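You operate a simulated robot arm through the tools that you are given. There is no shell and no other tool. Be economical: measure what you need, move in short steps, check, and stop when the job is done.

You are at the controls of a simulated two-armed robot. One attempt, no reset.

## Task
Brush the grit off the strainer screen and reseat it in the funnel.
Fine: brush it on the screen rest with the red brush; brush back, cover closed. Set down upright: short brush. What is to be rubbed or washed off counts as gone when no trace of it is left.

It is judged by the outcome, as a careful person would: the job done as asked, and still so three seconds after it is handed in. It fails if anything else is knocked over, pushed out of place, dropped, spilled or broken. Lids that push on must go on centred and level and be pressed home; caps that screw on are set level and turned clockwise until they are tight.

## Robot
Two 7-joint arms with two-finger parallel grippers on one trunk, on a base that drives. Base frame: it is fixed to the floor where the robot stands at the start and does not move with it; the origin is under the middle of the robot, x ahead of it, y to its left, z up. Readings come in m, degrees, newtons and seconds.
The left shoulder is at the start at [0.05, 0.161, 1.198], the right one opposite. With the tool pointing down near the work surface each hand reaches from about 0.2 to 0.68 m from the robot's upright axis, wherever it stands, measured 20 degrees to its own side. Places, roughly: funnel cover [0.6, -0.1, 1]; keg valve [0.4, -0.1, 0.8]; screen rest inside [0.4, -1.1, 0.9]; screen seat [0.6, -0.1, 0.9]; short brush [0.5, -3, 1]. Payload 3.43 kg a hand.
Tool frame (each hand has its own): the origin (TCP) lies between the finger pads and is the grasp point; the fingertips stand 0.03 m ahead of it; z points along the fingers, y is the line along which they close. The gripper opens to 0.094 m. The fingers are 0.028 m wide and 0.01 m thick; the gripper's body (0.05 by 0.096 m) begins 0.055 m behind the TCP.
Orientation is told as [roll, pitch, yaw] about the base's x, y, z axes, in that order, counted from this pose: with the fingers straight down and closing along the base's y, the tool's x points along the base's -x, its y along +y and its z along -z.

## Interface
- The arms move only by the tool send_rows. It takes "left_moves", "right_moves" or both (then of equal length, played together; a hand with none holds still); each is a list of rows, each a list of 7 numbers: the gripper command, from -1 (fully open) to 1 (shut), values between in proportion, then the shift along the base's x, y, z in m, then the turn, a rotation vector about the base's x, y, z in degrees. In form: [[hand, x, y, z, wx, wy, wz], ...]. A call has 1 to 20 rows; each row shifts and turns the commanded pose from where the row before left it. Each row takes 0.2 s and may step no farther than 0.05 m and 8.6 degrees from the row before; otherwise, or with a gripper value out of range, the whole call is refused. A pose out of reach is approached as far as the arm can. The call stops where the force on the tool passes 80 N (or 10 N more than at its start, if that is more) or the arm is blocked; 0.2 s more then pass. The fingers move at their own pace (about 0.045 m/s each) and stop on an object; they squeeze with about 25 N. The grip force told is the motor's: it shows also when the fingers shut on nothing. Time passes only in rows, and 0.2 s behind the last, so rows that do not move let the fingers close. It gives the time, the measured TCP pose, the force on the tool (base axes), the opening and the grip force at its end, in the units of the frame above (readings bear some noise), with the torque about the TCP (base axes, N m) and any sound that the robot's microphone picked up.
- Cameras (640 x 400 px; columns grow to the right, rows downward): "scene" is now at [0.1166, -0.0053, 1.3199]; the picture's right is [-0.09, -1.00, 0.00], its down [-0.65, 0.06, -0.76] and it looks along [0.76, -0.07, -0.65] (base axes); focal length 256 px, centre (320, 200). "left" rides on the left gripper at [0.076, -0.014, -0.103] in its tool frame; the picture's right is [0.18, 0.98, 0.00], its down [-0.75, 0.14, -0.64] and it looks along [-0.63, 0.12, 0.77] (tool axes); focal length 243 px, centre (320, 200). "right" rides on the right gripper at [0.076, 0.014, -0.102] in its tool frame; the picture's right is [-0.18, 0.98, 0.00], its down [-0.75, -0.14, -0.64] and it looks along [-0.63, -0.12, 0.77] (tool axes); focal length 243 px, centre (320, 200). There is no depth. A picture from a camera that has moved, and an enlarged one, comes with that camera's place and axes in the base frame and with its lens. The place of the scene camera against the robot may be out by one fixed shift of up to 0.018 m in any direction.
- snapshot(camera): a new picture of that camera. No time passes.
- raise_lower(by): slides the trunk up (or, below 0, down) by that many m; the arms and the scene camera ride with it, the base frame stays. It gives what a move gives, with no picture.
- steer(legs): drives the robot by 1 to 6 legs, each [ahead, left, turn to the left] in m, m and degrees, along the robot's own axes; the way and the turn of a leg run together, so that a leg with both is an arc; at most 1.5 m and 180 degrees a leg. The arms and the cameras ride along, it lands a little off, and it stops where it bumps. It gives what a move gives.
- head_to(pan, tilt): turns the head with the scene camera to pan (to the left, within 80 degrees either way) and tilt (down, from -29 to 69), counted from straight ahead of the robot. It gives what a move gives.
- zoom(camera, box): a new picture of the part [left, top, right, bottom] of that camera's present view, enlarged. No time passes.
- job_done(): hands the job in; it is judged then, once.

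Go step by step. Nothing tells you exact positions but the pictures and the camera data: compare them with the known pose of the tool, close in by small moves and look again before you grip or let go. The budget is 120 turns and 88 pictures, counting those below and the enlarged ones. Unless the task says otherwise, let go and move clear before handing in, and close with one line.

The tools are called after "Emit:" as name(argument=value, ...) on one line, values as JSON. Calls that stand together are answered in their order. send_rows: Moves the arms, as the interface text tells. Its arguments: {"type":"object","properties":{"left_moves":{"type":"array","items":{"type":"array","items":{"type":"number"}}},"right_moves":{"type":"array","items":{"type":"array","items":{"type":"number"}}}},"required":[]} The other tools are called the same way: raise_lower (by) slides the trunk up or down; steer (legs) drives the base; head_to (pan, tilt) turns the head that bears the scene camera; snapshot (camera) takes a picture; zoom (camera, box) takes an enlarged picture of a part of a camera's view; job_done () hands the job in.

At the start:

```text
time_s: 0.0
left_ee_pos: [0.4372, 0.1, 0.9997]
left_tcp_rot: [0.0, -0.1, 0.0]
left_ft_force: [0.5, -0.4, -0.8]
left_wrist_torque: [0.0, 0.0, -0.02]
left_grip_width: 0.094
left_grip_force: 0.1
right_ee_pos: [0.3964, -0.2577, 1.0011]
right_tcp_rot: [0.1, 0.0, 0.0]
right_ft_force: [-0.4, -0.8, 0.4]
right_wrist_torque: [-0.02, 0.03, 0.02]
right_grip_width: 0.0937
right_grip_force: 0.1
trunk travel left (down, up): [-0.225, 0.042]
robot x, y, heading: [-0.0018, -0.0004, 0.1]
head pan, tilt: [-5.3, 40.5]
```

scene: 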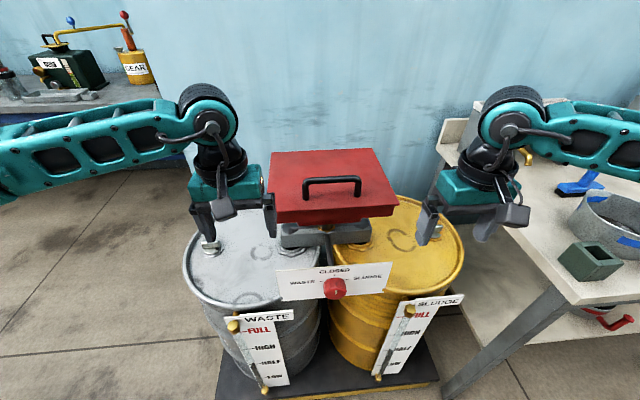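
right: 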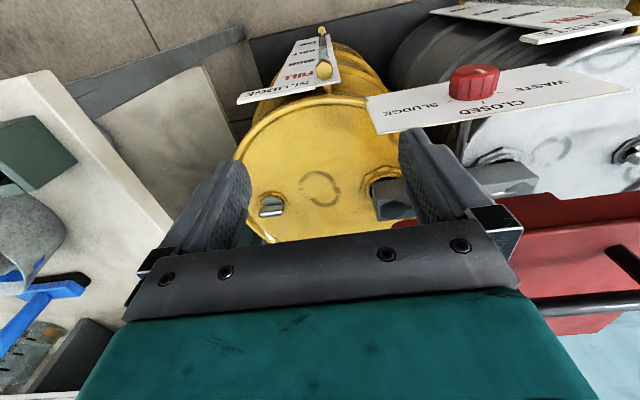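
left: 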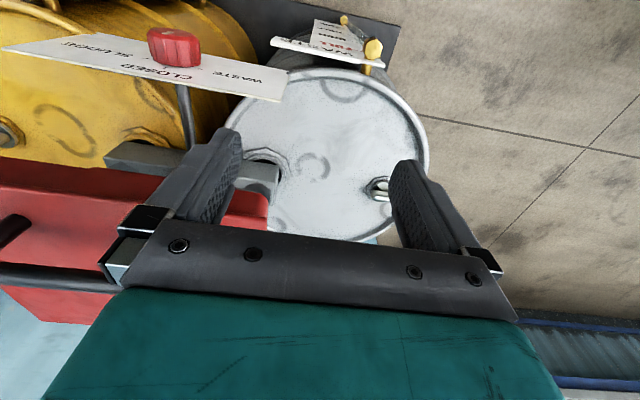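

The funnel with its red hinged cover is ahead above two drums, and a bench stands to the right. I'll look around to the right first.

Emit:
head_to(pan=-60, tilt=35)

Emit:
snapshot(camera="scene")

Emit:
head_to(pan=-80, tilt=15)

Emit:
snapshot(camera="scene")

```text
time_s: 1.2
left_ee_pos: [0.437, 0.0988, 1.0001]
left_tcp_rot: [0.0, 0.0, -0.1]
left_ft_force: [0.4, -0.8, -0.2]
left_wrist_torque: [0.04, 0.0, 0.01]
left_grip_width: 0.094
left_grip_force: 0.0
right_ee_pos: [0.3954, -0.2597, 1.0005]
right_tcp_rot: [0.0, -0.1, 0.0]
right_ft_force: [0.6, 0.0, -0.1]
right_wrist_torque: [-0.01, 0.07, 0.02]
right_grip_width: 0.0941
right_grip_force: 0.1
trunk travel left (down, up): [-0.225, 0.042]
robot x, y, heading: [0.0025, -0.0011, -0.2]
head pan, tilt: [-60.0, 35.0]
```

```text
84 pictures are left
camera scene: at [0.0764, -0.0737, 1.3282], right [-0.87, -0.5, 0.0], down [-0.29, 0.5, -0.82], along [0.41, -0.71, -0.57], focal length 256 px, centre (320, 200)
```

scene: 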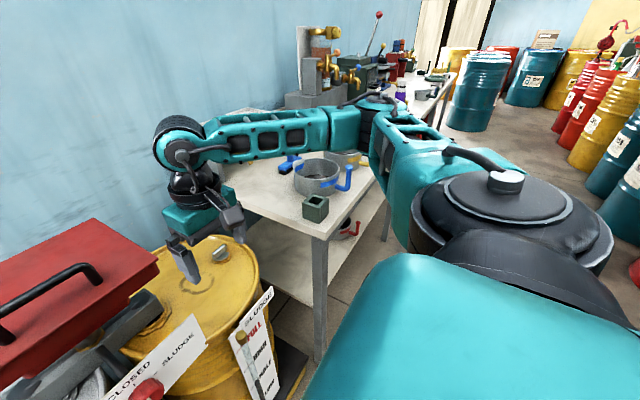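

```text
time_s: 2.1
left_ee_pos: [0.4376, 0.0992, 0.9997]
left_tcp_rot: [0.1, -0.1, 0.0]
left_ft_force: [0.5, -0.6, 0.0]
left_wrist_torque: [0.02, 0.0, -0.01]
left_grip_width: 0.0939
left_grip_force: 0.1
right_ee_pos: [0.3965, -0.2592, 1.0006]
right_tcp_rot: [0.0, 0.1, 0.0]
right_ft_force: [-0.3, 0.3, 0.1]
right_wrist_torque: [-0.02, 0.0, -0.03]
right_grip_width: 0.0939
right_grip_force: 0.0
trunk travel left (down, up): [-0.225, 0.042]
robot x, y, heading: [-0.0004, -0.0002, 0.1]
head pan, tilt: [-80.0, 15.0]
```

```text
83 pictures are left
camera scene: at [0.0486, -0.0895, 1.3601], right [-0.98, -0.17, 0.0], down [-0.05, 0.26, -0.97], along [0.17, -0.95, -0.26], focal length 256 px, centre (320, 200)
```

scene: 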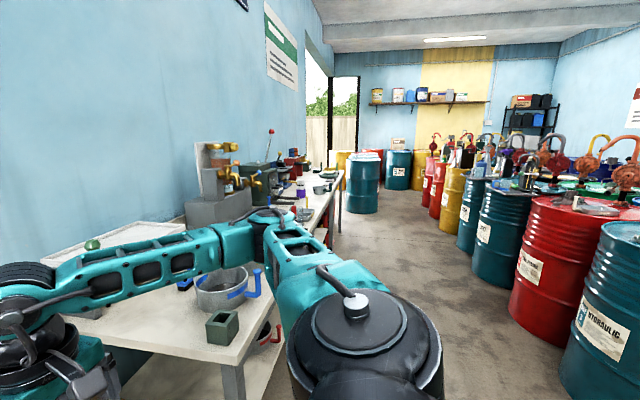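

A long bench runs along -y to my right, with pots and brushes on it. I'll examine the funnel cover closely now.

Emit:
head_to(pan=-5, tilt=40)

Emit:
zoom(camera="scene", box=[240, 120, 420, 260])

Emit:
zoom(camera="scene", box=[430, 90, 640, 340])

```text
time_s: 3.5
left_ee_pos: [0.4367, 0.0995, 0.9995]
left_tcp_rot: [0.1, 0.0, 0.0]
left_ft_force: [-1.1, -0.9, -0.2]
left_wrist_torque: [0.01, 0.01, 0.02]
left_grip_width: 0.094
left_grip_force: 0.1
right_ee_pos: [0.3957, -0.2573, 0.9991]
right_tcp_rot: [0.1, 0.0, 0.0]
right_ft_force: [0.0, 0.0, -1.0]
right_wrist_torque: [0.0, 0.01, -0.04]
right_grip_width: 0.094
right_grip_force: 0.1
trunk travel left (down, up): [-0.225, 0.042]
robot x, y, heading: [-0.0028, -0.0001, 0.0]
head pan, tilt: [-5.0, 40.0]
```

```text
2.86 times, centred on (330, 190) of scene
camera zoom: at [0.117, -0.005, 1.3206], right [-0.09, -1.0, 0.0], down [-0.64, 0.06, -0.77], along [0.76, -0.07, -0.64], focal length 732 px, centre (291, 229)
```

zoom: 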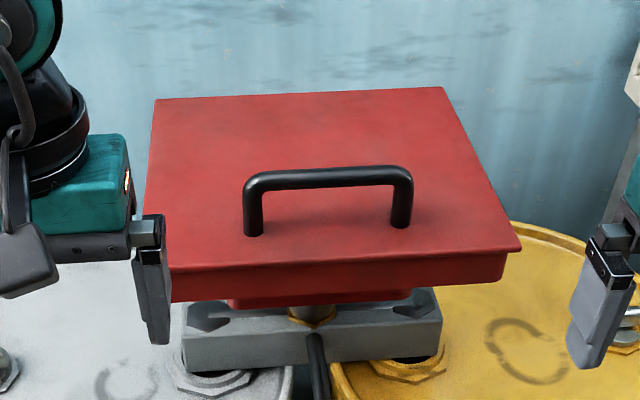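

```text
1.60 times, centred on (535, 215) of scene
camera zoom: at [0.117, -0.005, 1.3206], right [-0.09, -1.0, 0.0], down [-0.64, 0.06, -0.77], along [0.76, -0.07, -0.64], focal length 410 px, centre (-24, 176)
```

zoom: 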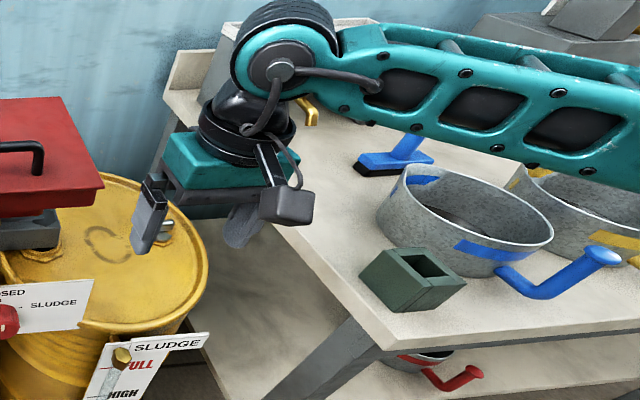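

The cover has a bar handle across y; colour-coded pots and brushes sit on the bench. I'll raise the arms, back off and move right to survey the bench.

Emit:
send_rows(left_moves=[[-1, -0.03, 0.03, 0.04, 0, 0, 0], [-1, -0.03, 0.03, 0.04, 0, 0, 0], [-1, -0.03, 0, 0.04, 0, 0, 0], [-1, -0.03, 0, 0.03, 0, 0, 0]], right_moves=[[-1, -0.03, 0, 0.04, 0, 0, 0], [-1, -0.03, 0, 0.04, 0, 0, 0], [-1, -0.03, 0, 0.04, 0, 0, 0], [-1, -0.03, 0, 0.03, 0, 0, 0]])

Emit:
steer(legs=[[-0.3, 0, 0], [0, -1.0, 0]])

Emit:
head_to(pan=0, tilt=40)

Emit:
snapshot(camera="scene")

Emit:
head_to(pan=-60, tilt=20)

Emit:
snapshot(camera="scene")

```text
refused: row 1 steps farther than a row can; nothing moved
```

```text
time_s: 14.3
left_ee_pos: [0.1357, -0.903, 1.0001]
left_tcp_rot: [0.0, 0.0, -0.2]
left_ft_force: [0.5, -0.4, 0.8]
left_wrist_torque: [0.0, 0.01, -0.03]
left_grip_width: 0.0937
left_grip_force: 0.0
right_ee_pos: [0.0927, -1.2593, 0.9998]
right_tcp_rot: [0.0, 0.1, -0.2]
right_ft_force: [-0.1, 0.0, 0.0]
right_wrist_torque: [0.01, -0.01, 0.03]
right_grip_width: 0.0941
right_grip_force: 0.0
trunk travel left (down, up): [-0.225, 0.042]
robot x, y, heading: [-0.3014, -1.0032, -0.1]
head pan, tilt: [-5.0, 40.0]
```

```text
time_s: 15.0
left_ee_pos: [0.1355, -0.9038, 0.9994]
left_tcp_rot: [-0.1, 0.0, -0.1]
left_ft_force: [-0.2, 1.2, 0.2]
left_wrist_torque: [-0.01, 0.01, -0.03]
left_grip_width: 0.0937
left_grip_force: 0.0
right_ee_pos: [0.0933, -1.2606, 0.9997]
right_tcp_rot: [0.1, 0.0, -0.3]
right_ft_force: [-0.3, 0.7, -0.6]
right_wrist_torque: [0.0, 0.0, -0.01]
right_grip_width: 0.0942
right_grip_force: 0.0
trunk travel left (down, up): [-0.225, 0.042]
robot x, y, heading: [-0.3086, -0.9991, -0.2]
head pan, tilt: [0.0, 40.0]
```

```text
80 pictures are left
camera scene: at [-0.1848, -0.9996, 1.3206], right [0.0, -1.0, 0.0], down [-0.64, 0.0, -0.77], along [0.77, 0.0, -0.64], focal length 256 px, centre (320, 200)
```

scene: 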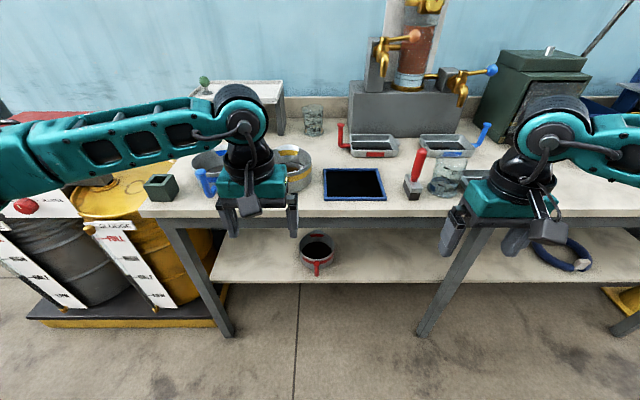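

```text
time_s: 16.3
left_ee_pos: [0.1359, -0.9039, 1.0009]
left_tcp_rot: [0.0, 0.0, -0.1]
left_ft_force: [0.4, 0.1, 0.3]
left_wrist_torque: [0.0, 0.01, 0.03]
left_grip_width: 0.0939
left_grip_force: 0.0
right_ee_pos: [0.0929, -1.2609, 0.9993]
right_tcp_rot: [0.0, 0.1, -0.2]
right_ft_force: [-1.3, 0.0, -0.6]
right_wrist_torque: [0.01, -0.01, 0.01]
right_grip_width: 0.094
right_grip_force: 0.1
trunk travel left (down, up): [-0.225, 0.042]
robot x, y, heading: [-0.3017, -1.0033, -0.1]
head pan, tilt: [-60.0, 20.0]
```

```text
79 pictures are left
camera scene: at [-0.2234, -1.08, 1.352], right [-0.87, -0.5, 0.0], down [-0.17, 0.3, -0.94], along [0.47, -0.81, -0.34], focal length 256 px, centre (320, 200)
```

scene: 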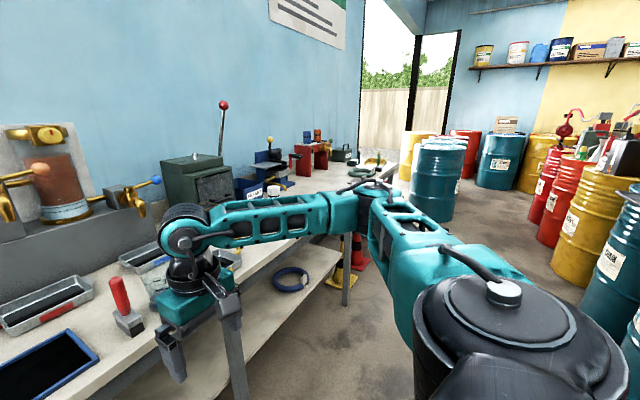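

The black, blue-rimmed tray near [0.45,-1.13] looks like the screen rest; a red-handled brush stands to its right. I'll zoom in.

Emit:
head_to(pan=-8, tilt=32)

Emit:
zoom(camera="scene", box=[300, 110, 500, 235])

Emit:
zoom(camera="scene", box=[120, 110, 320, 235])

Emit:
head_to(pan=-60, tilt=20)

Emit:
zoom(camera="scene", box=[150, 90, 430, 265])

```text
time_s: 17.5
left_ee_pos: [0.1348, -0.9035, 1.0013]
left_tcp_rot: [0.0, 0.1, -0.1]
left_ft_force: [0.0, 0.3, -0.7]
left_wrist_torque: [0.0, 0.03, 0.0]
left_grip_width: 0.094
left_grip_force: 0.1
right_ee_pos: [0.0944, -1.261, 1.0]
right_tcp_rot: [0.1, -0.1, -0.2]
right_ft_force: [0.8, 0.1, -0.1]
right_wrist_torque: [-0.01, -0.01, -0.01]
right_grip_width: 0.0941
right_grip_force: 0.0
trunk travel left (down, up): [-0.225, 0.042]
robot x, y, heading: [-0.2994, -1.0033, 0.2]
head pan, tilt: [-8.0, 32.0]
```

```text
3.20 times, centred on (400, 172) of scene
camera zoom: at [-0.1812, -1.0121, 1.3328], right [-0.14, -0.99, 0.0], down [-0.52, 0.08, -0.85], along [0.84, -0.12, -0.53], focal length 820 px, centre (64, 288)
```

zoom: 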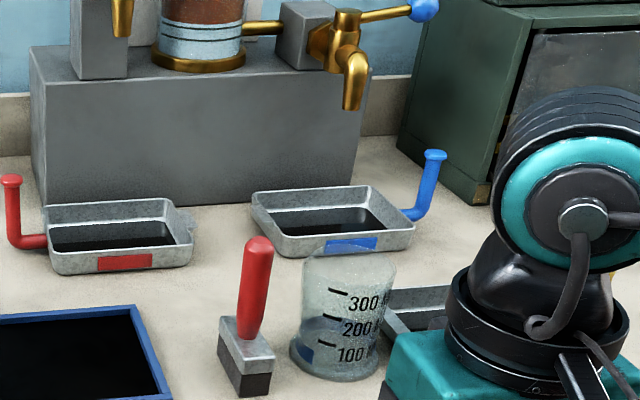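

```text
3.20 times, centred on (220, 172) of scene
camera zoom: at [-0.1812, -1.0121, 1.3328], right [-0.14, -0.99, 0.0], down [-0.52, 0.08, -0.85], along [0.84, -0.12, -0.53], focal length 820 px, centre (640, 288)
```

zoom: 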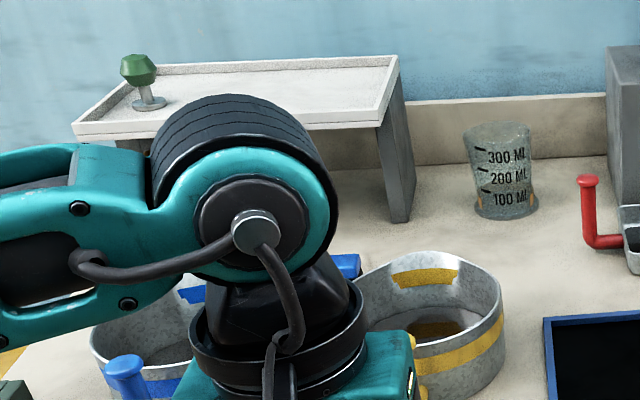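

```text
time_s: 18.7
left_ee_pos: [0.1349, -0.9047, 0.9997]
left_tcp_rot: [0.1, 0.0, -0.1]
left_ft_force: [0.0, -0.1, 0.2]
left_wrist_torque: [0.02, 0.01, 0.02]
left_grip_width: 0.0943
left_grip_force: 0.1
right_ee_pos: [0.0937, -1.2608, 0.9998]
right_tcp_rot: [0.0, 0.1, -0.2]
right_ft_force: [-0.2, 0.6, 0.0]
right_wrist_torque: [0.0, -0.01, 0.02]
right_grip_width: 0.0939
right_grip_force: 0.0
trunk travel left (down, up): [-0.225, 0.042]
robot x, y, heading: [-0.3013, -1.0023, 0.4]
head pan, tilt: [-60.0, 20.0]
```

```text
2.29 times, centred on (290, 178) of scene
camera zoom: at [-0.2234, -1.08, 1.352], right [-0.87, -0.5, 0.0], down [-0.17, 0.3, -0.94], along [0.47, -0.81, -0.34], focal length 586 px, centre (389, 251)
```

zoom: 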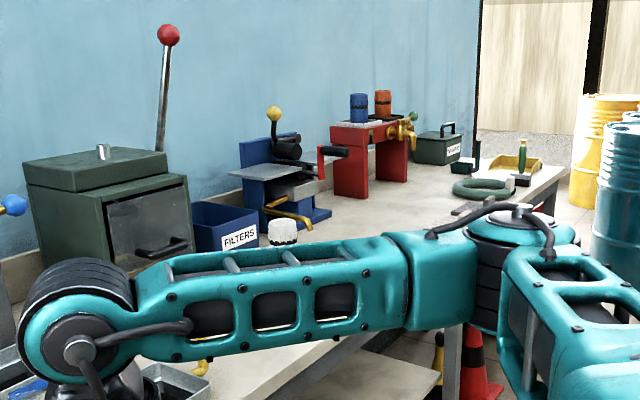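

I'll travel along the bench to about y=-2.5 to see what is at the short brush location.

Emit:
steer(legs=[[0, -1.4, 0]])

Emit:
head_to(pan=-30, tilt=32)

Emit:
snapshot(camera="scene")

```text
time_s: 31.1
left_ee_pos: [0.1238, -2.3073, 0.9993]
left_tcp_rot: [-0.1, 0.0, -0.7]
left_ft_force: [-1.0, 0.8, -0.2]
left_wrist_torque: [-0.02, 0.0, -0.01]
left_grip_width: 0.0942
left_grip_force: 0.1
right_ee_pos: [0.08, -2.6647, 1.0002]
right_tcp_rot: [0.1, 0.0, -0.8]
right_ft_force: [-0.2, -0.2, -0.5]
right_wrist_torque: [-0.03, 0.02, -0.04]
right_grip_width: 0.0938
right_grip_force: 0.1
trunk travel left (down, up): [-0.225, 0.042]
robot x, y, heading: [-0.3125, -2.4018, -0.7]
head pan, tilt: [-60.0, 20.0]
```

```text
time_s: 32.1
left_ee_pos: [0.1242, -2.3081, 0.9997]
left_tcp_rot: [0.1, 0.1, -0.8]
left_ft_force: [-0.1, 0.4, 0.1]
left_wrist_torque: [0.03, -0.02, 0.0]
left_grip_width: 0.0942
left_grip_force: 0.1
right_ee_pos: [0.0795, -2.664, 1.0007]
right_tcp_rot: [0.0, 0.0, -0.9]
right_ft_force: [0.1, 0.8, 0.7]
right_wrist_torque: [-0.02, 0.01, -0.01]
right_grip_width: 0.0938
right_grip_force: 0.1
trunk travel left (down, up): [-0.225, 0.042]
robot x, y, heading: [-0.3119, -2.4004, -1.0]
head pan, tilt: [-30.0, 32.0]
```

```text
75 pictures are left
camera scene: at [-0.2036, -2.4448, 1.3329], right [-0.51, -0.86, 0.0], down [-0.46, 0.27, -0.85], along [0.73, -0.43, -0.53], focal length 256 px, centre (320, 200)
```

scene: 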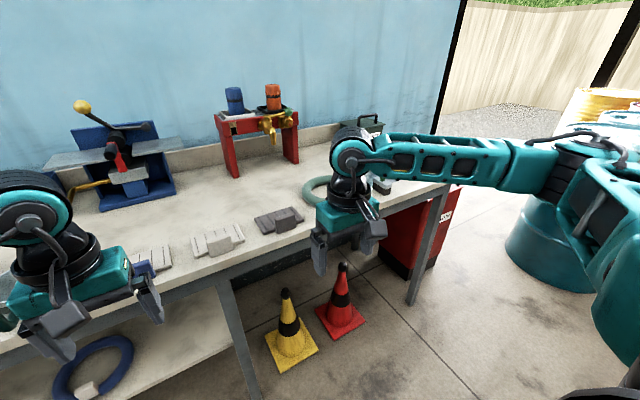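

I still can't see behind the right arm; I'll move on another 0.6 m.

Emit:
steer(legs=[[0, -0.55, 0]])

Emit:
head_to(pan=-3, tilt=35)

Emit:
snapshot(camera="scene")

Emit:
snapshot(camera="right")

```text
time_s: 37.5
left_ee_pos: [0.1173, -2.8667, 0.9994]
left_tcp_rot: [0.1, 0.0, -0.9]
left_ft_force: [0.6, -0.3, 0.3]
left_wrist_torque: [0.0, -0.01, 0.05]
left_grip_width: 0.0941
left_grip_force: 0.0
right_ee_pos: [0.0718, -3.2233, 1.0006]
right_tcp_rot: [0.0, 0.0, -1.1]
right_ft_force: [0.2, 0.0, -0.8]
right_wrist_torque: [-0.01, 0.03, -0.02]
right_grip_width: 0.0939
right_grip_force: 0.0
trunk travel left (down, up): [-0.225, 0.042]
robot x, y, heading: [-0.3198, -2.9561, -0.7]
head pan, tilt: [-30.0, 32.0]
```

```text
time_s: 38.4
left_ee_pos: [0.1175, -2.8656, 1.0001]
left_tcp_rot: [0.1, -0.1, -0.8]
left_ft_force: [-0.4, -0.4, -0.1]
left_wrist_torque: [0.02, 0.0, -0.05]
left_grip_width: 0.0941
left_grip_force: 0.1
right_ee_pos: [0.0714, -3.2229, 1.0003]
right_tcp_rot: [0.0, 0.0, -1.0]
right_ft_force: [-0.5, -0.2, -0.3]
right_wrist_torque: [-0.03, 0.01, -0.02]
right_grip_width: 0.0942
right_grip_force: 0.1
trunk travel left (down, up): [-0.225, 0.042]
robot x, y, heading: [-0.3233, -2.9574, -0.9]
head pan, tilt: [-3.0, 35.0]
```

```text
74 pictures are left
camera scene: at [-0.2008, -2.9624, 1.3282], right [-0.07, -1.0, 0.0], down [-0.57, 0.04, -0.82], along [0.82, -0.06, -0.57], focal length 256 px, centre (320, 200)
```

scene: 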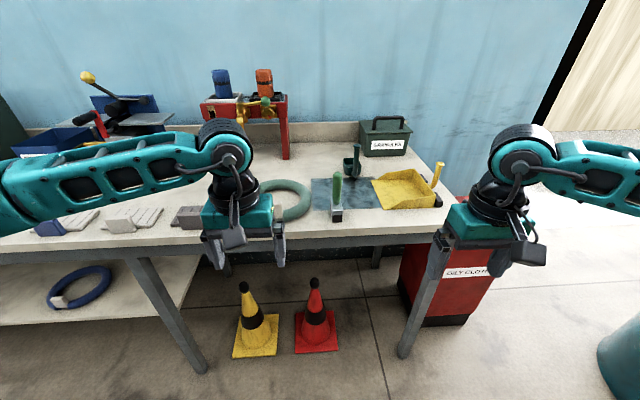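

```text
73 pictures are left
camera right: at [-0.0044, -3.2067, 1.1031], right [0.2, 0.98, 0.0], down [0.75, -0.15, 0.64], along [0.63, -0.13, -0.77], focal length 243 px, centre (320, 200)
```

right: 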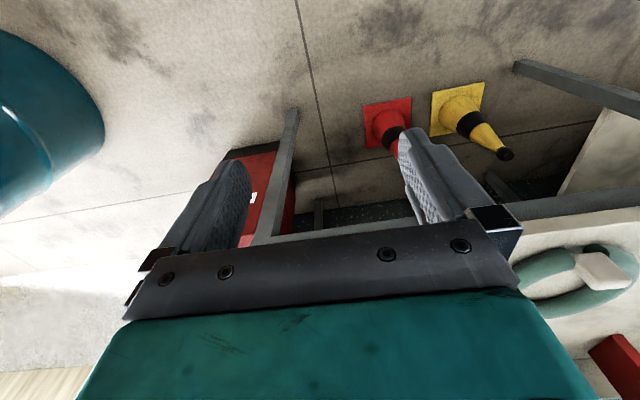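

A green-handled brush stands on a blue mat here. I'll zoom to make sure no red brush is here.

Emit:
zoom(camera="scene", box=[270, 110, 470, 235])

```text
3.20 times, centred on (370, 172) of scene
camera zoom: at [-0.2008, -2.9624, 1.3282], right [-0.07, -1.0, 0.0], down [-0.57, 0.04, -0.82], along [0.82, -0.06, -0.57], focal length 820 px, centre (160, 288)
```

zoom: 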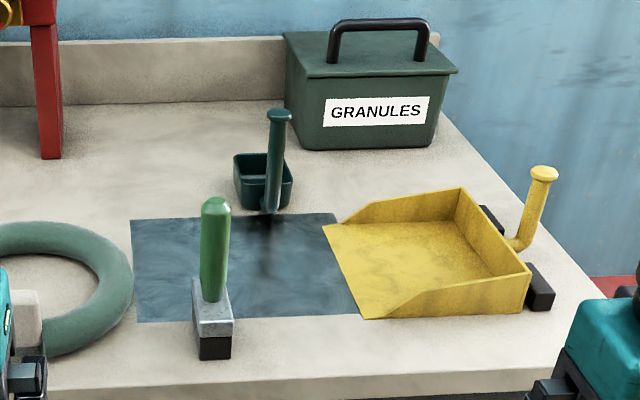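

This area (green brush, granules) belongs to another chore; the red brush at y≈-1.4 is mine. I'll return to the funnel.

Emit:
steer(legs=[[0, 1.45, 0.9], [0, 1.4, 0], [0.25, 0, 0]])

Emit:
send_rows(left_moves=[[-1, -0.02, 0.03, 0.03, 0, 0, 0], [-1, -0.02, 0.03, 0.03, 0, 0, 0], [-1, -0.02, 0.03, 0.03, 0, 0, 0]], right_moves=[[-1, 0, -0.02, 0.04, 0, 0, 0], [-1, 0, -0.02, 0.04, 0, 0, 0], [-1, 0, -0.02, 0.04, 0, 0, 0]])

Emit:
head_to(pan=-5, tilt=40)

Emit:
snapshot(camera="scene")

```text
time_s: 64.7
left_ee_pos: [0.3678, -0.0122, 0.9991]
left_tcp_rot: [0.0, 0.0, 0.1]
left_ft_force: [1.2, 0.1, -0.5]
left_wrist_torque: [0.01, 0.02, 0.01]
left_grip_width: 0.0939
left_grip_force: 0.1
right_ee_pos: [0.3267, -0.3693, 0.9999]
right_tcp_rot: [0.0, 0.1, 0.0]
right_ft_force: [0.7, -0.3, -0.3]
right_wrist_torque: [-0.03, 0.04, 0.02]
right_grip_width: 0.0941
right_grip_force: 0.1
trunk travel left (down, up): [-0.225, 0.042]
robot x, y, heading: [-0.0696, -0.1129, -0.1]
head pan, tilt: [-3.0, 35.0]
```

```text
time_s: 65.5
left_ee_pos: [0.3059, 0.0775, 1.0908]
left_tcp_rot: [0.0, 0.0, 0.0]
left_ft_force: [0.1, -0.4, 0.3]
left_wrist_torque: [-0.08, -0.01, 0.04]
left_grip_width: 0.0939
left_grip_force: 0.0
right_ee_pos: [0.3254, -0.4298, 1.121]
right_tcp_rot: [0.0, -0.1, 0.0]
right_ft_force: [-0.2, -0.6, 0.5]
right_wrist_torque: [-0.05, 0.0, 0.01]
right_grip_width: 0.0939
right_grip_force: 0.1
trunk travel left (down, up): [-0.225, 0.042]
robot x, y, heading: [-0.0714, -0.1129, -0.0]
head pan, tilt: [-3.0, 35.0]
```

```text
time_s: 66.2
left_ee_pos: [0.3071, 0.0766, 1.0903]
left_tcp_rot: [0.1, 0.0, 0.1]
left_ft_force: [-1.0, -0.3, -0.5]
left_wrist_torque: [0.04, -0.04, 0.03]
left_grip_width: 0.0941
left_grip_force: 0.0
right_ee_pos: [0.3261, -0.4292, 1.1202]
right_tcp_rot: [-0.1, 0.0, 0.0]
right_ft_force: [-0.3, -0.4, 0.6]
right_wrist_torque: [0.01, -0.03, -0.01]
right_grip_width: 0.0938
right_grip_force: 0.1
trunk travel left (down, up): [-0.225, 0.042]
robot x, y, heading: [-0.0678, -0.1087, 0.4]
head pan, tilt: [-5.0, 40.0]
```

```text
71 pictures are left
camera scene: at [0.0471, -0.1162, 1.3207], right [-0.09, -1.0, 0.0], down [-0.64, 0.06, -0.77], along [0.76, -0.07, -0.64], focal length 256 px, centre (320, 200)
```

scene: 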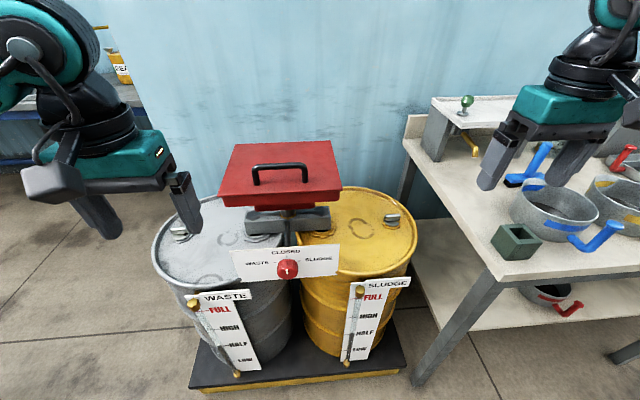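

I'll get two precise views of the cover here and from the first pose to triangulate the handle.

Emit:
zoom(camera="scene", box=[200, 110, 360, 210])

```text
4.00 times, centred on (280, 160) of scene
camera zoom: at [0.0471, -0.1162, 1.3207], right [-0.09, -1.0, 0.0], down [-0.64, 0.06, -0.77], along [0.76, -0.07, -0.64], focal length 1025 px, centre (480, 360)
```

zoom: 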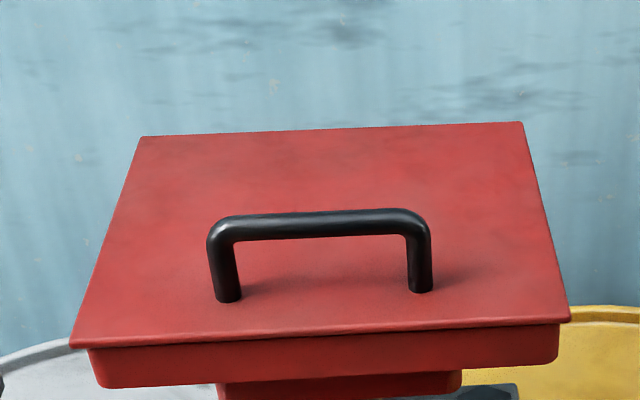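

The handle bar is around [0.54,-0.07,1.012], along y, near the front of the lid, so the hinge is probably at the rear (x≈0.745). I'll move closer and bring the left hand above the bar, yawed to close along x.

Emit:
steer(legs=[[0.08, -0.03, 0]])

Emit:
send_rows(left_moves=[[-1, 0, 0, 0.02, 0, 0, -8.5], [-1, 0, 0, 0.01, 0, 0, -8.5], [-1, 0, 0, 0, 0, 0, -8.5], [-1, 0, 0, 0, 0, 0, -8.5], [-1, 0, 0, 0, 0, 0, -8.5], [-1, 0, 0, 0, 0, 0, -8.5], [-1, 0, 0, 0, 0, 0, -8.5], [-1, 0, 0, 0, 0, 0, -8.5], [-1, 0, 0, 0, 0, 0, -8.5], [-1, 0, 0, 0, 0, 0, -8.5], [-1, 0, 0, 0, 0, 0, -5]])

```text
time_s: 67.2
left_ee_pos: [0.3871, 0.0472, 1.0897]
left_tcp_rot: [0.0, 0.1, 0.0]
left_ft_force: [0.9, -0.7, 0.1]
left_wrist_torque: [0.03, -0.01, 0.0]
left_grip_width: 0.094
left_grip_force: 0.1
right_ee_pos: [0.4056, -0.4581, 1.119]
right_tcp_rot: [0.0, 0.1, 0.1]
right_ft_force: [-1.0, -0.1, 0.1]
right_wrist_torque: [0.0, 0.03, 0.01]
right_grip_width: 0.0942
right_grip_force: 0.1
trunk travel left (down, up): [-0.225, 0.042]
robot x, y, heading: [0.0097, -0.1395, 0.0]
head pan, tilt: [-5.0, 40.0]
```

```text
time_s: 69.6
left_ee_pos: [0.2896, -0.0022, 1.1226]
left_tcp_rot: [0.1, 0.1, -89.8]
left_ft_force: [-0.4, 0.0, 0.6]
left_wrist_torque: [0.01, 0.02, -0.01]
left_grip_width: 0.0939
left_grip_force: 0.1
left hand out of reach, approached as far as the arm can: row 8, 9, 10, 11
right_ee_pos: [0.4067, -0.4597, 1.12]
right_tcp_rot: [0.1, 0.0, 0.0]
right_ft_force: [0.0, 0.1, 0.1]
right_wrist_torque: [-0.01, 0.01, 0.01]
right_grip_width: 0.0941
right_grip_force: 0.1
trunk travel left (down, up): [-0.225, 0.042]
robot x, y, heading: [0.0104, -0.1398, 0.2]
head pan, tilt: [-5.0, 40.0]
```

Yaw -90 strains the left arm; I'll turn to the other side (+90).

Emit:
send_rows(left_moves=[[-1, 0, 0, 0, 0, 0, 8.5], [-1, 0, 0, 0, 0, 0, 8.5], [-1, 0, 0, 0, 0, 0, 8.5], [-1, 0, 0, 0, 0, 0, 8.5], [-1, 0, 0, 0, 0, 0, 8.5], [-1, 0, 0, 0, 0, 0, 8.5], [-1, 0, 0, 0, 0, 0, 8.5], [-1, 0, 0, 0, 0, 0, 8.5], [-1, 0, 0, 0, 0, 0, 8.5], [-1, 0, 0, 0, 0, 0, 8.5], [-1, 0, 0, 0, 0, 0, 8.5], [-1, 0, 0, 0, 0, 0, 8.5], [-1, 0, 0, 0, 0, 0, 8.5], [-1, 0, 0, 0, 0, 0, 8.5], [-1, 0, 0, 0, 0, 0, 8.5], [-1, 0, 0, 0, 0, 0, 8.5], [-1, 0, 0, 0, 0, 0, 8.5], [-1, 0, 0, 0, 0, 0, 8.5], [-1, 0, 0, 0, 0, 0, 8.5], [-1, 0, 0, 0, 0, 0, 8.5]])

Emit:
send_rows(left_moves=[[-1, 0, 0, 0, 0, 0, 8.5], [-1, 0, 0, 0, 0, 0, 1.5]])

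```text
time_s: 73.8
left_ee_pos: [0.2902, -0.0003, 1.1237]
left_tcp_rot: [0.0, 0.0, 80.1]
left_ft_force: [-0.1, -1.1, 0.1]
left_wrist_torque: [0.0, 0.02, 0.0]
left_grip_width: 0.0939
left_grip_force: 0.0
right_ee_pos: [0.4051, -0.4591, 1.1209]
right_tcp_rot: [0.1, 0.0, 0.0]
right_ft_force: [-1.0, 0.4, -0.7]
right_wrist_torque: [0.02, 0.01, -0.01]
right_grip_width: 0.0938
right_grip_force: 0.0
trunk travel left (down, up): [-0.225, 0.042]
robot x, y, heading: [0.0086, -0.142, 0.1]
head pan, tilt: [-5.0, 40.0]
```

```text
time_s: 74.4
left_ee_pos: [0.29, -0.0012, 1.1227]
left_tcp_rot: [0.0, 0.0, 90.2]
left_ft_force: [0.7, 0.0, 0.6]
left_wrist_torque: [0.02, -0.05, 0.02]
left_grip_width: 0.0939
left_grip_force: 0.1
right_ee_pos: [0.4055, -0.4588, 1.1201]
right_tcp_rot: [0.0, 0.0, 0.0]
right_ft_force: [0.3, -0.5, 0.2]
right_wrist_torque: [-0.01, 0.01, -0.01]
right_grip_width: 0.094
right_grip_force: 0.1
trunk travel left (down, up): [-0.225, 0.042]
robot x, y, heading: [0.0083, -0.1388, 0.1]
head pan, tilt: [-5.0, 40.0]
```

Now move above the bar.

Emit:
send_rows(left_moves=[[-1, 0.045, -0.01, 0, 0, 0, 0], [-1, 0.045, -0.01, 0, 0, 0, 0], [-1, 0.045, -0.01, 0, 0, 0, 0], [-1, 0.04, -0.01, 0, 0, 0, 0], [-1, 0.04, -0.01, -0.01, 0, 0, 0], [-1, 0.035, -0.01, -0.015, 0, 0, 0]])

Emit:
snapshot(camera="left")

Emit:
zoom(camera="scene", box=[180, 80, 400, 218])

```text
time_s: 75.8
left_ee_pos: [0.5408, -0.0603, 1.0981]
left_tcp_rot: [0.1, 0.0, 90.0]
left_ft_force: [0.2, -0.5, -0.4]
left_wrist_torque: [0.01, 0.01, 0.0]
left_grip_width: 0.0939
left_grip_force: 0.1
right_ee_pos: [0.4068, -0.4591, 1.1198]
right_tcp_rot: [0.0, 0.0, 0.0]
right_ft_force: [-0.1, -0.5, 0.2]
right_wrist_torque: [0.02, 0.0, 0.04]
right_grip_width: 0.094
right_grip_force: 0.2
trunk travel left (down, up): [-0.225, 0.042]
robot x, y, heading: [0.0082, -0.1406, -0.1]
head pan, tilt: [-5.0, 40.0]
```

```text
69 pictures are left
camera left: at [0.5551, -0.1361, 1.2019], right [-0.98, -0.19, 0.0], down [-0.14, 0.75, 0.64], along [-0.12, 0.63, -0.77], focal length 243 px, centre (320, 200)
```

left: 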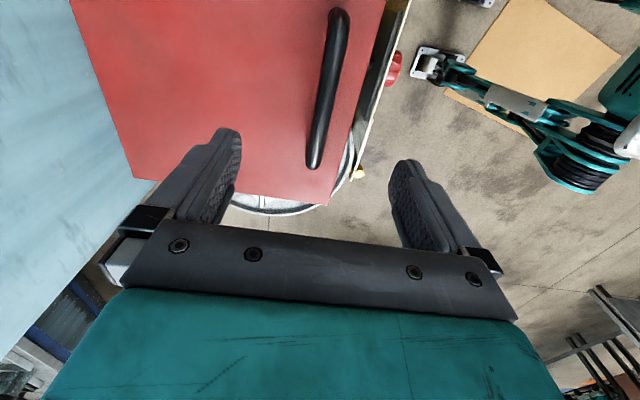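

```text
2.90 times, centred on (290, 149) of scene
camera zoom: at [0.1267, -0.1461, 1.3206], right [-0.09, -1.0, 0.0], down [-0.64, 0.06, -0.77], along [0.76, -0.07, -0.64], focal length 743 px, centre (407, 348)
```

zoom: 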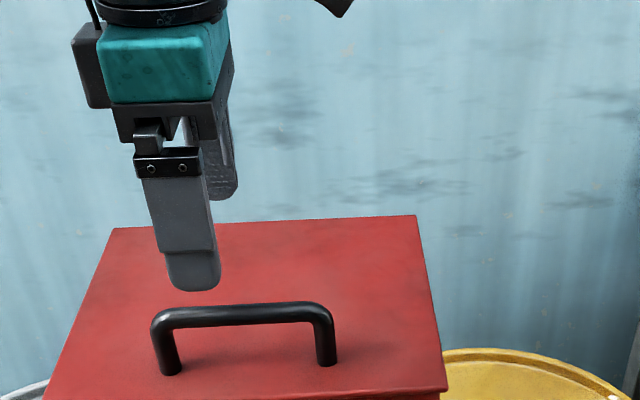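

The bar is at x≈0.54, y −0.13…−0.02. I descend onto it and close.

Emit:
send_rows(left_moves=[[-1, 0, -0.014, -0.03, 0, 0, 0], [-1, 0, 0, -0.03, 0, 0, 0], [-1, 0, 0, -0.02, 0, 0, 0], [1, 0, 0, 0, 0, 0, 0], [1, 0, 0, 0, 0, 0, 0], [1, 0, 0, 0, 0, 0, 0], [1, 0, 0, 0, 0, 0, 0], [1, 0, 0, 0, 0, 0, 0], [1, 0, 0, 0, 0, 0, 0]])

Emit:
zoom(camera="scene", box=[180, 80, 400, 218])

```text
time_s: 77.8
left_ee_pos: [0.5401, -0.0743, 1.0184]
left_tcp_rot: [0.1, -0.1, 90.2]
left_ft_force: [0.3, 0.1, 0.1]
left_wrist_torque: [-0.07, 0.0, -0.14]
left_grip_width: 0.0147
left_grip_force: 40.9
right_ee_pos: [0.4058, -0.459, 1.1197]
right_tcp_rot: [0.1, 0.0, 0.0]
right_ft_force: [0.2, 0.1, 0.7]
right_wrist_torque: [-0.01, 0.02, 0.01]
right_grip_width: 0.0941
right_grip_force: 0.1
trunk travel left (down, up): [-0.225, 0.042]
robot x, y, heading: [0.0118, -0.1371, 0.1]
head pan, tilt: [-5.0, 40.0]
```

```text
2.90 times, centred on (290, 149) of scene
camera zoom: at [0.1263, -0.1457, 1.3206], right [-0.09, -1.0, 0.0], down [-0.64, 0.06, -0.77], along [0.76, -0.07, -0.64], focal length 743 px, centre (407, 348)
```

zoom: 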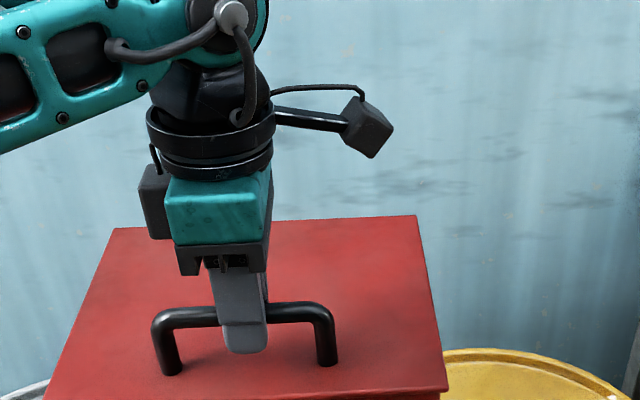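

Gripped. A small vertical lift will tell whether it's hinged or loose.

Emit:
send_rows(left_moves=[[1, 0, 0, 0.01, 0, 0, 0], [1, 0, 0, 0.01, 0, 0, 0], [1, 0, 0, 0, 0, 0, 0]])

Emit:
zoom(camera="scene", box=[180, 100, 400, 238])

```text
time_s: 78.6
left_ee_pos: [0.5442, -0.0741, 1.0359]
left_tcp_rot: [-0.1, -0.1, 90.2]
left_ft_force: [24.8, -5.6, -12.1]
left_wrist_torque: [0.31, -0.17, -0.28]
left_grip_width: 0.0145
left_grip_force: 44.8
right_ee_pos: [0.4083, -0.4586, 1.1179]
right_tcp_rot: [0.1, 0.1, 0.0]
right_ft_force: [-0.1, -0.7, 0.2]
right_wrist_torque: [0.01, -0.05, 0.01]
right_grip_width: 0.094
right_grip_force: 0.0
trunk travel left (down, up): [-0.225, 0.042]
robot x, y, heading: [0.0095, -0.1381, 0.1]
head pan, tilt: [-5.0, 40.0]
```

```text
2.90 times, centred on (290, 169) of scene
camera zoom: at [0.1307, -0.1463, 1.32], right [-0.09, -1.0, 0.0], down [-0.64, 0.06, -0.76], along [0.76, -0.07, -0.65], focal length 743 px, centre (407, 290)
```

zoom: 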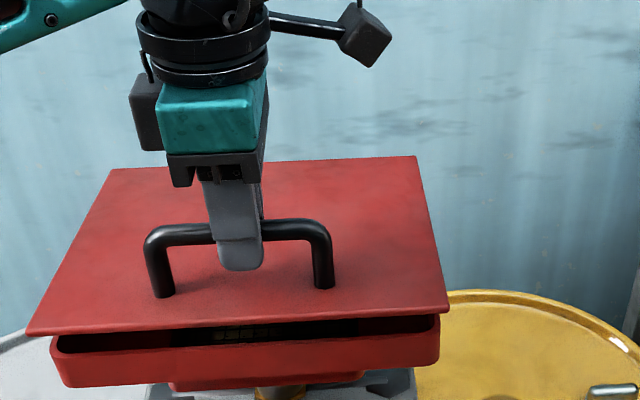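

The cover is hinged at the rear. I'll swing it up along an arc about the hinge (~[0.742, 0.96]), letting the bar turn in the fingers.

Emit:
send_rows(left_moves=[[1, 0.008, 0, 0.008, 0, 0, 0], [1, 0.01, 0, 0.016, 0, 0, 0], [1, 0.01, 0, 0.015, 0, 3, 0], [1, 0.011, 0, 0.015, 0, 3, 0], [1, 0.013, 0, 0.013, 0, 4, 0], [1, 0.013, 0, 0.013, 0, 4, 0]])

Emit:
snapshot(camera="scene")

```text
time_s: 80.0
left_ee_pos: [0.588, -0.0748, 1.1103]
left_tcp_rot: [13.6, 0.1, 89.7]
left_ft_force: [16.8, -21.8, -12.4]
left_wrist_torque: [0.03, -0.38, 0.55]
left_grip_width: 0.0146
left_grip_force: 45.4
left hand out of reach, approached as far as the arm can: row 6
right_ee_pos: [0.4079, -0.4622, 1.1179]
right_tcp_rot: [0.2, 0.1, -0.1]
right_ft_force: [0.0, 1.5, -0.4]
right_wrist_torque: [0.03, 0.01, 0.0]
right_grip_width: 0.094
right_grip_force: 0.0
trunk travel left (down, up): [-0.225, 0.042]
robot x, y, heading: [0.0112, -0.1399, 0.2]
head pan, tilt: [-5.0, 40.0]
```

```text
65 pictures are left
camera scene: at [0.1301, -0.1491, 1.3197], right [-0.09, -1.0, 0.0], down [-0.64, 0.06, -0.76], along [0.76, -0.07, -0.65], focal length 256 px, centre (320, 200)
```

scene: 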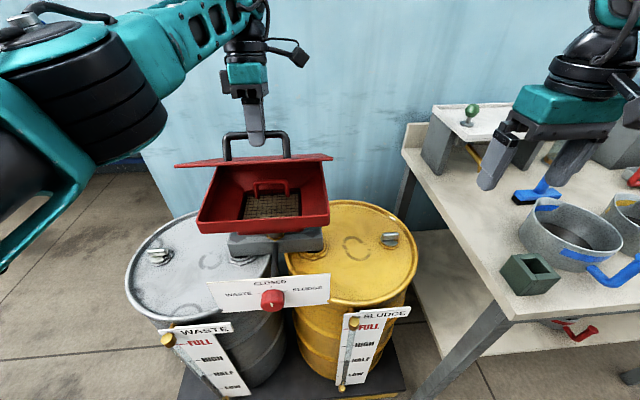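

The cover is up ~30° and the screen (with a red bail handle) is visible in the funnel. The right hand will come under the front lid edge at y≈-0.18 to push it on over.

Emit:
send_rows(right_moves=[[1, 0, 0.03, 0, 0, -6, 0], [1, 0, 0.04, 0, 0, -6, 0], [1, 0, 0.04, -0.01, 0, -6, 0], [1, 0.01, 0.04, -0.01, 0, -6, 0], [1, 0.01, 0.04, -0.01, 0, -6, 0], [1, 0.01, 0.04, -0.01, 0, 0, 0], [1, 0.01, 0.04, -0.01, 0, 0, 0], [1, 0.01, 0.013, 0, 0, 0, 0]])

Emit:
snapshot(camera="scene")

Emit:
snapshot(camera="right")

```text
time_s: 81.8
left_ee_pos: [0.5887, -0.074, 1.1118]
left_tcp_rot: [13.7, 0.1, 89.8]
left_ft_force: [19.8, -31.3, -20.1]
left_wrist_torque: [-0.29, -0.23, 0.32]
left_grip_width: 0.0143
left_grip_force: 44.7
right_ee_pos: [0.4616, -0.1808, 1.0688]
right_tcp_rot: [0.3, -29.8, 0.0]
right_ft_force: [0.0, -0.7, -0.2]
right_wrist_torque: [-0.03, 0.01, -0.03]
right_grip_width: 0.0
right_grip_force: 25.5
trunk travel left (down, up): [-0.225, 0.042]
robot x, y, heading: [0.0074, -0.1393, 0.2]
head pan, tilt: [-5.0, 40.0]
```

```text
64 pictures are left
camera scene: at [0.131, -0.1499, 1.32], right [-0.09, -1.0, 0.0], down [-0.64, 0.06, -0.76], along [0.76, -0.06, -0.65], focal length 256 px, centre (320, 200)
```

scene: 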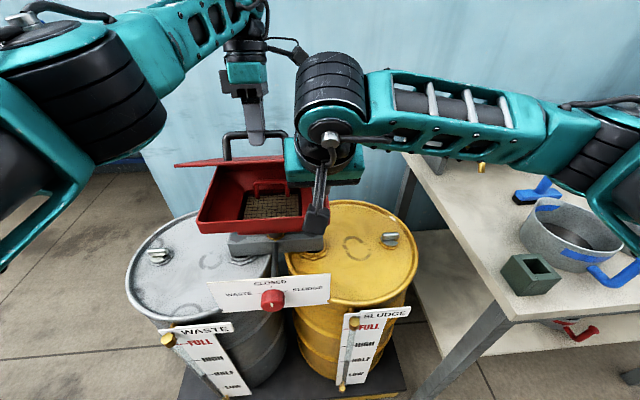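

```text
63 pictures are left
camera right: at [0.3435, -0.1652, 1.1197], right [0.16, 0.98, 0.1], down [0.34, -0.14, 0.93], along [0.93, -0.12, -0.35], focal length 243 px, centre (320, 200)
```

right: 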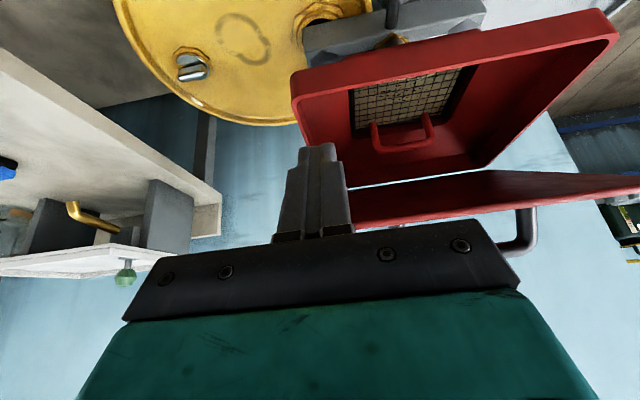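

The right finger is in front of the lid edge. I push forward gently until it bears.

Emit:
send_rows(right_moves=[[1, 0.03, 0, 0, 0, 0, 0], [1, 0.02, 0, 0, 0, 0, 0], [1, 0.01, 0, 0, 0, 0, 0], [1, 0.01, 0, 0.005, 0, 0, 0]])

Emit:
snapshot(camera="right")

```text
time_s: 82.8
left_ee_pos: [0.5907, -0.0735, 1.1136]
left_tcp_rot: [12.2, 0.1, 90.2]
left_ft_force: [65.7, -31.1, -11.1]
left_wrist_torque: [0.38, -0.75, -0.52]
left_grip_width: 0.0144
left_grip_force: 45.1
right_ee_pos: [0.5185, -0.178, 1.0696]
right_tcp_rot: [0.0, -28.6, 0.7]
right_ft_force: [-65.9, -9.5, -3.0]
right_wrist_torque: [-0.46, -0.33, -0.63]
right_grip_width: 0.0
right_grip_force: 24.7
trunk travel left (down, up): [-0.225, 0.042]
robot x, y, heading: [0.0118, -0.1439, 0.1]
head pan, tilt: [-5.0, 40.0]
```

```text
62 pictures are left
camera right: at [0.4039, -0.1651, 1.1237], right [0.15, 0.98, 0.09], down [0.36, -0.14, 0.92], along [0.92, -0.11, -0.37], focal length 243 px, centre (320, 200)
```

right: 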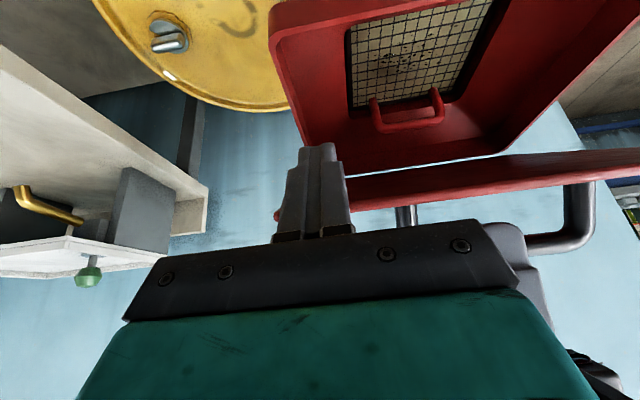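

The right finger holds the lid. I ease its push slightly, open the left gripper just enough, and lift it off the bar.

Emit:
send_rows(left_moves=[[1, 0, 0, 0, 0, 0, 0], [0.3, 0, 0, 0, 0, 0, 0], [0.3, 0, 0, 0, 0, 0, 0], [0.3, 0.01, 0, 0.03, 0, 0, 0], [0.3, 0.01, 0, 0.03, 0, 0, 0], [0.3, 0, 0, 0.04, 0, 0, 0], [0.3, 0, 0.04, 0.02, 0, 0, 0], [0.3, -0.02, 0.04, 0, 0, 0, 0], [0.3, -0.02, 0.04, 0, 0, 0, 0], [0.3, -0.02, 0.04, 0, 0, 0, 0]], right_moves=[[1, -0.008, 0, 0, 0, 0, 0], [1, 0, 0, 0, 0, 0, 0], [1, 0, 0, 0, 0, 0, 0], [1, 0, 0, 0, 0, 0, 0], [1, 0, 0, 0, 0, 0, 0], [1, 0, 0, 0, 0, 0, 0], [1, 0, 0, 0, 0, 0, 0], [1, 0, 0, 0, 0, 0, 0], [1, 0, 0, 0, 0, 0, 0], [1, 0, 0, 0, 0, 0, 0]])

Emit:
snapshot(camera="scene")

```text
time_s: 85.0
left_ee_pos: [0.502, 0.0879, 1.2012]
left_tcp_rot: [13.9, 0.0, 90.1]
left_ft_force: [0.3, 0.5, -0.3]
left_wrist_torque: [0.01, -0.04, -0.02]
left_grip_width: 0.0326
left_grip_force: 0.0
left hand out of reach, approached as far as the arm can: row 4, 5, 6
right_ee_pos: [0.5176, -0.1739, 1.0761]
right_tcp_rot: [0.0, -29.9, 0.1]
right_ft_force: [0.0, 0.1, 0.4]
right_wrist_torque: [-0.02, 0.0, -0.01]
right_grip_width: 0.0001
right_grip_force: 24.6
trunk travel left (down, up): [-0.225, 0.042]
robot x, y, heading: [0.0073, -0.1426, 0.1]
head pan, tilt: [-5.0, 40.0]
```

```text
61 pictures are left
camera scene: at [0.1258, -0.1448, 1.3207], right [-0.09, -1.0, 0.0], down [-0.64, 0.05, -0.77], along [0.76, -0.07, -0.64], focal length 256 px, centre (320, 200)
```

scene: 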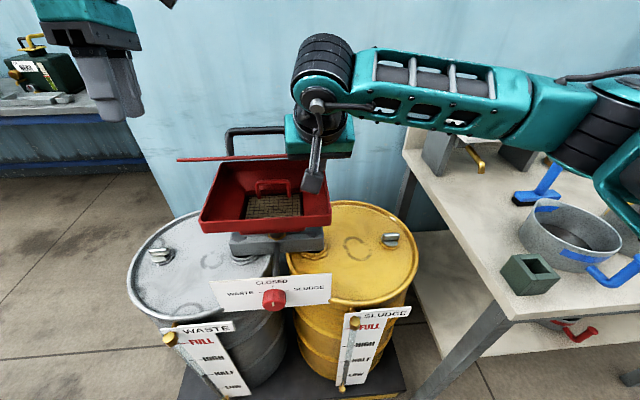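

The lid stays up by itself with no force. I continue pushing it over along the arc.

Emit:
send_rows(right_moves=[[1, 0.012, 0, 0.017, 0, 0, 0], [1, 0.012, 0, 0.017, 0, 0, 0], [1, 0.015, 0, 0.015, 0, 0, 0], [1, 0.015, 0, 0.015, 0, 0, 0], [1, 0.018, 0, 0.012, 0, 0, 0], [1, 0.018, 0, 0.012, 0, -5, 0], [1, 0.018, 0, 0.006, 0, -5, 0], [1, 0.018, 0, 0.006, 0, -5, 0], [1, 0.018, 0, 0.004, 0, -5, 0]])

Emit:
snapshot(camera="scene")

```text
time_s: 87.0
left_ee_pos: [0.5036, 0.0868, 1.2011]
left_tcp_rot: [14.0, 0.1, 90.0]
left_ft_force: [-0.4, 0.2, -0.8]
left_wrist_torque: [0.0, -0.02, 0.0]
left_grip_width: 0.0329
left_grip_force: 0.1
right_ee_pos: [0.6624, -0.1761, 1.1785]
right_tcp_rot: [0.0, -50.1, 0.1]
right_ft_force: [-1.6, 0.2, -3.0]
right_wrist_torque: [-0.01, 0.19, -0.01]
right_grip_width: 0.0
right_grip_force: 24.3
trunk travel left (down, up): [-0.225, 0.042]
robot x, y, heading: [0.0135, -0.1395, 0.2]
head pan, tilt: [-5.0, 40.0]
```

```text
60 pictures are left
camera scene: at [0.1263, -0.1458, 1.3206], right [-0.09, -1.0, 0.0], down [-0.64, 0.06, -0.77], along [0.76, -0.07, -0.64], focal length 256 px, centre (320, 200)
```

scene: 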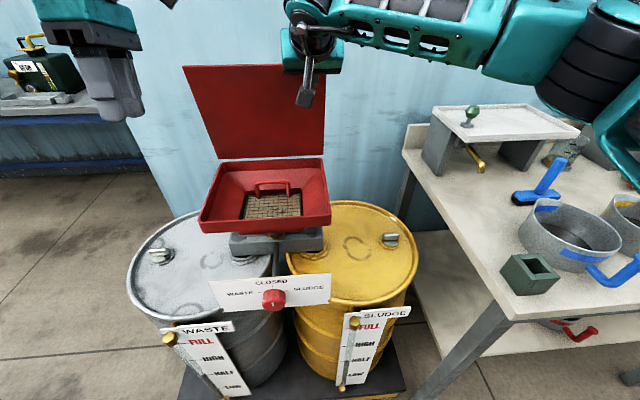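

Nearly upright; push a bit more past vertical, then withdraw.

Emit:
send_rows(right_moves=[[1, 0.018, 0, 0.003, 0, -5, 0], [1, 0.018, 0, 0.002, 0, -5, 0], [1, 0.018, 0, 0, 0, 0, 0], [1, 0.018, 0, 0, 0, 0, 0]])

Emit:
snapshot(camera="scene")

```text
time_s: 88.0
left_ee_pos: [0.4946, 0.0852, 1.2042]
left_tcp_rot: [13.4, -0.1, 90.0]
left_ft_force: [-0.7, 0.0, 0.3]
left_wrist_torque: [0.02, 0.02, 0.02]
left_grip_width: 0.033
left_grip_force: 0.1
right_ee_pos: [0.7235, -0.176, 1.1846]
right_tcp_rot: [0.1, -59.5, -0.1]
right_ft_force: [-63.7, -10.8, -9.9]
right_wrist_torque: [0.26, 0.5, -0.38]
right_grip_width: 0.0001
right_grip_force: 24.6
trunk travel left (down, up): [-0.225, 0.042]
robot x, y, heading: [0.0104, -0.1404, -0.0]
head pan, tilt: [-5.0, 40.0]
```

```text
59 pictures are left
camera scene: at [0.1172, -0.1478, 1.3214], right [-0.09, -1.0, 0.0], down [-0.63, 0.06, -0.77], along [0.77, -0.07, -0.64], focal length 256 px, centre (320, 200)
```

scene: 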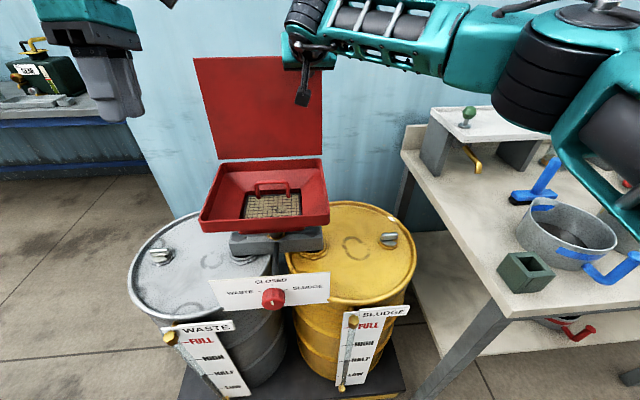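

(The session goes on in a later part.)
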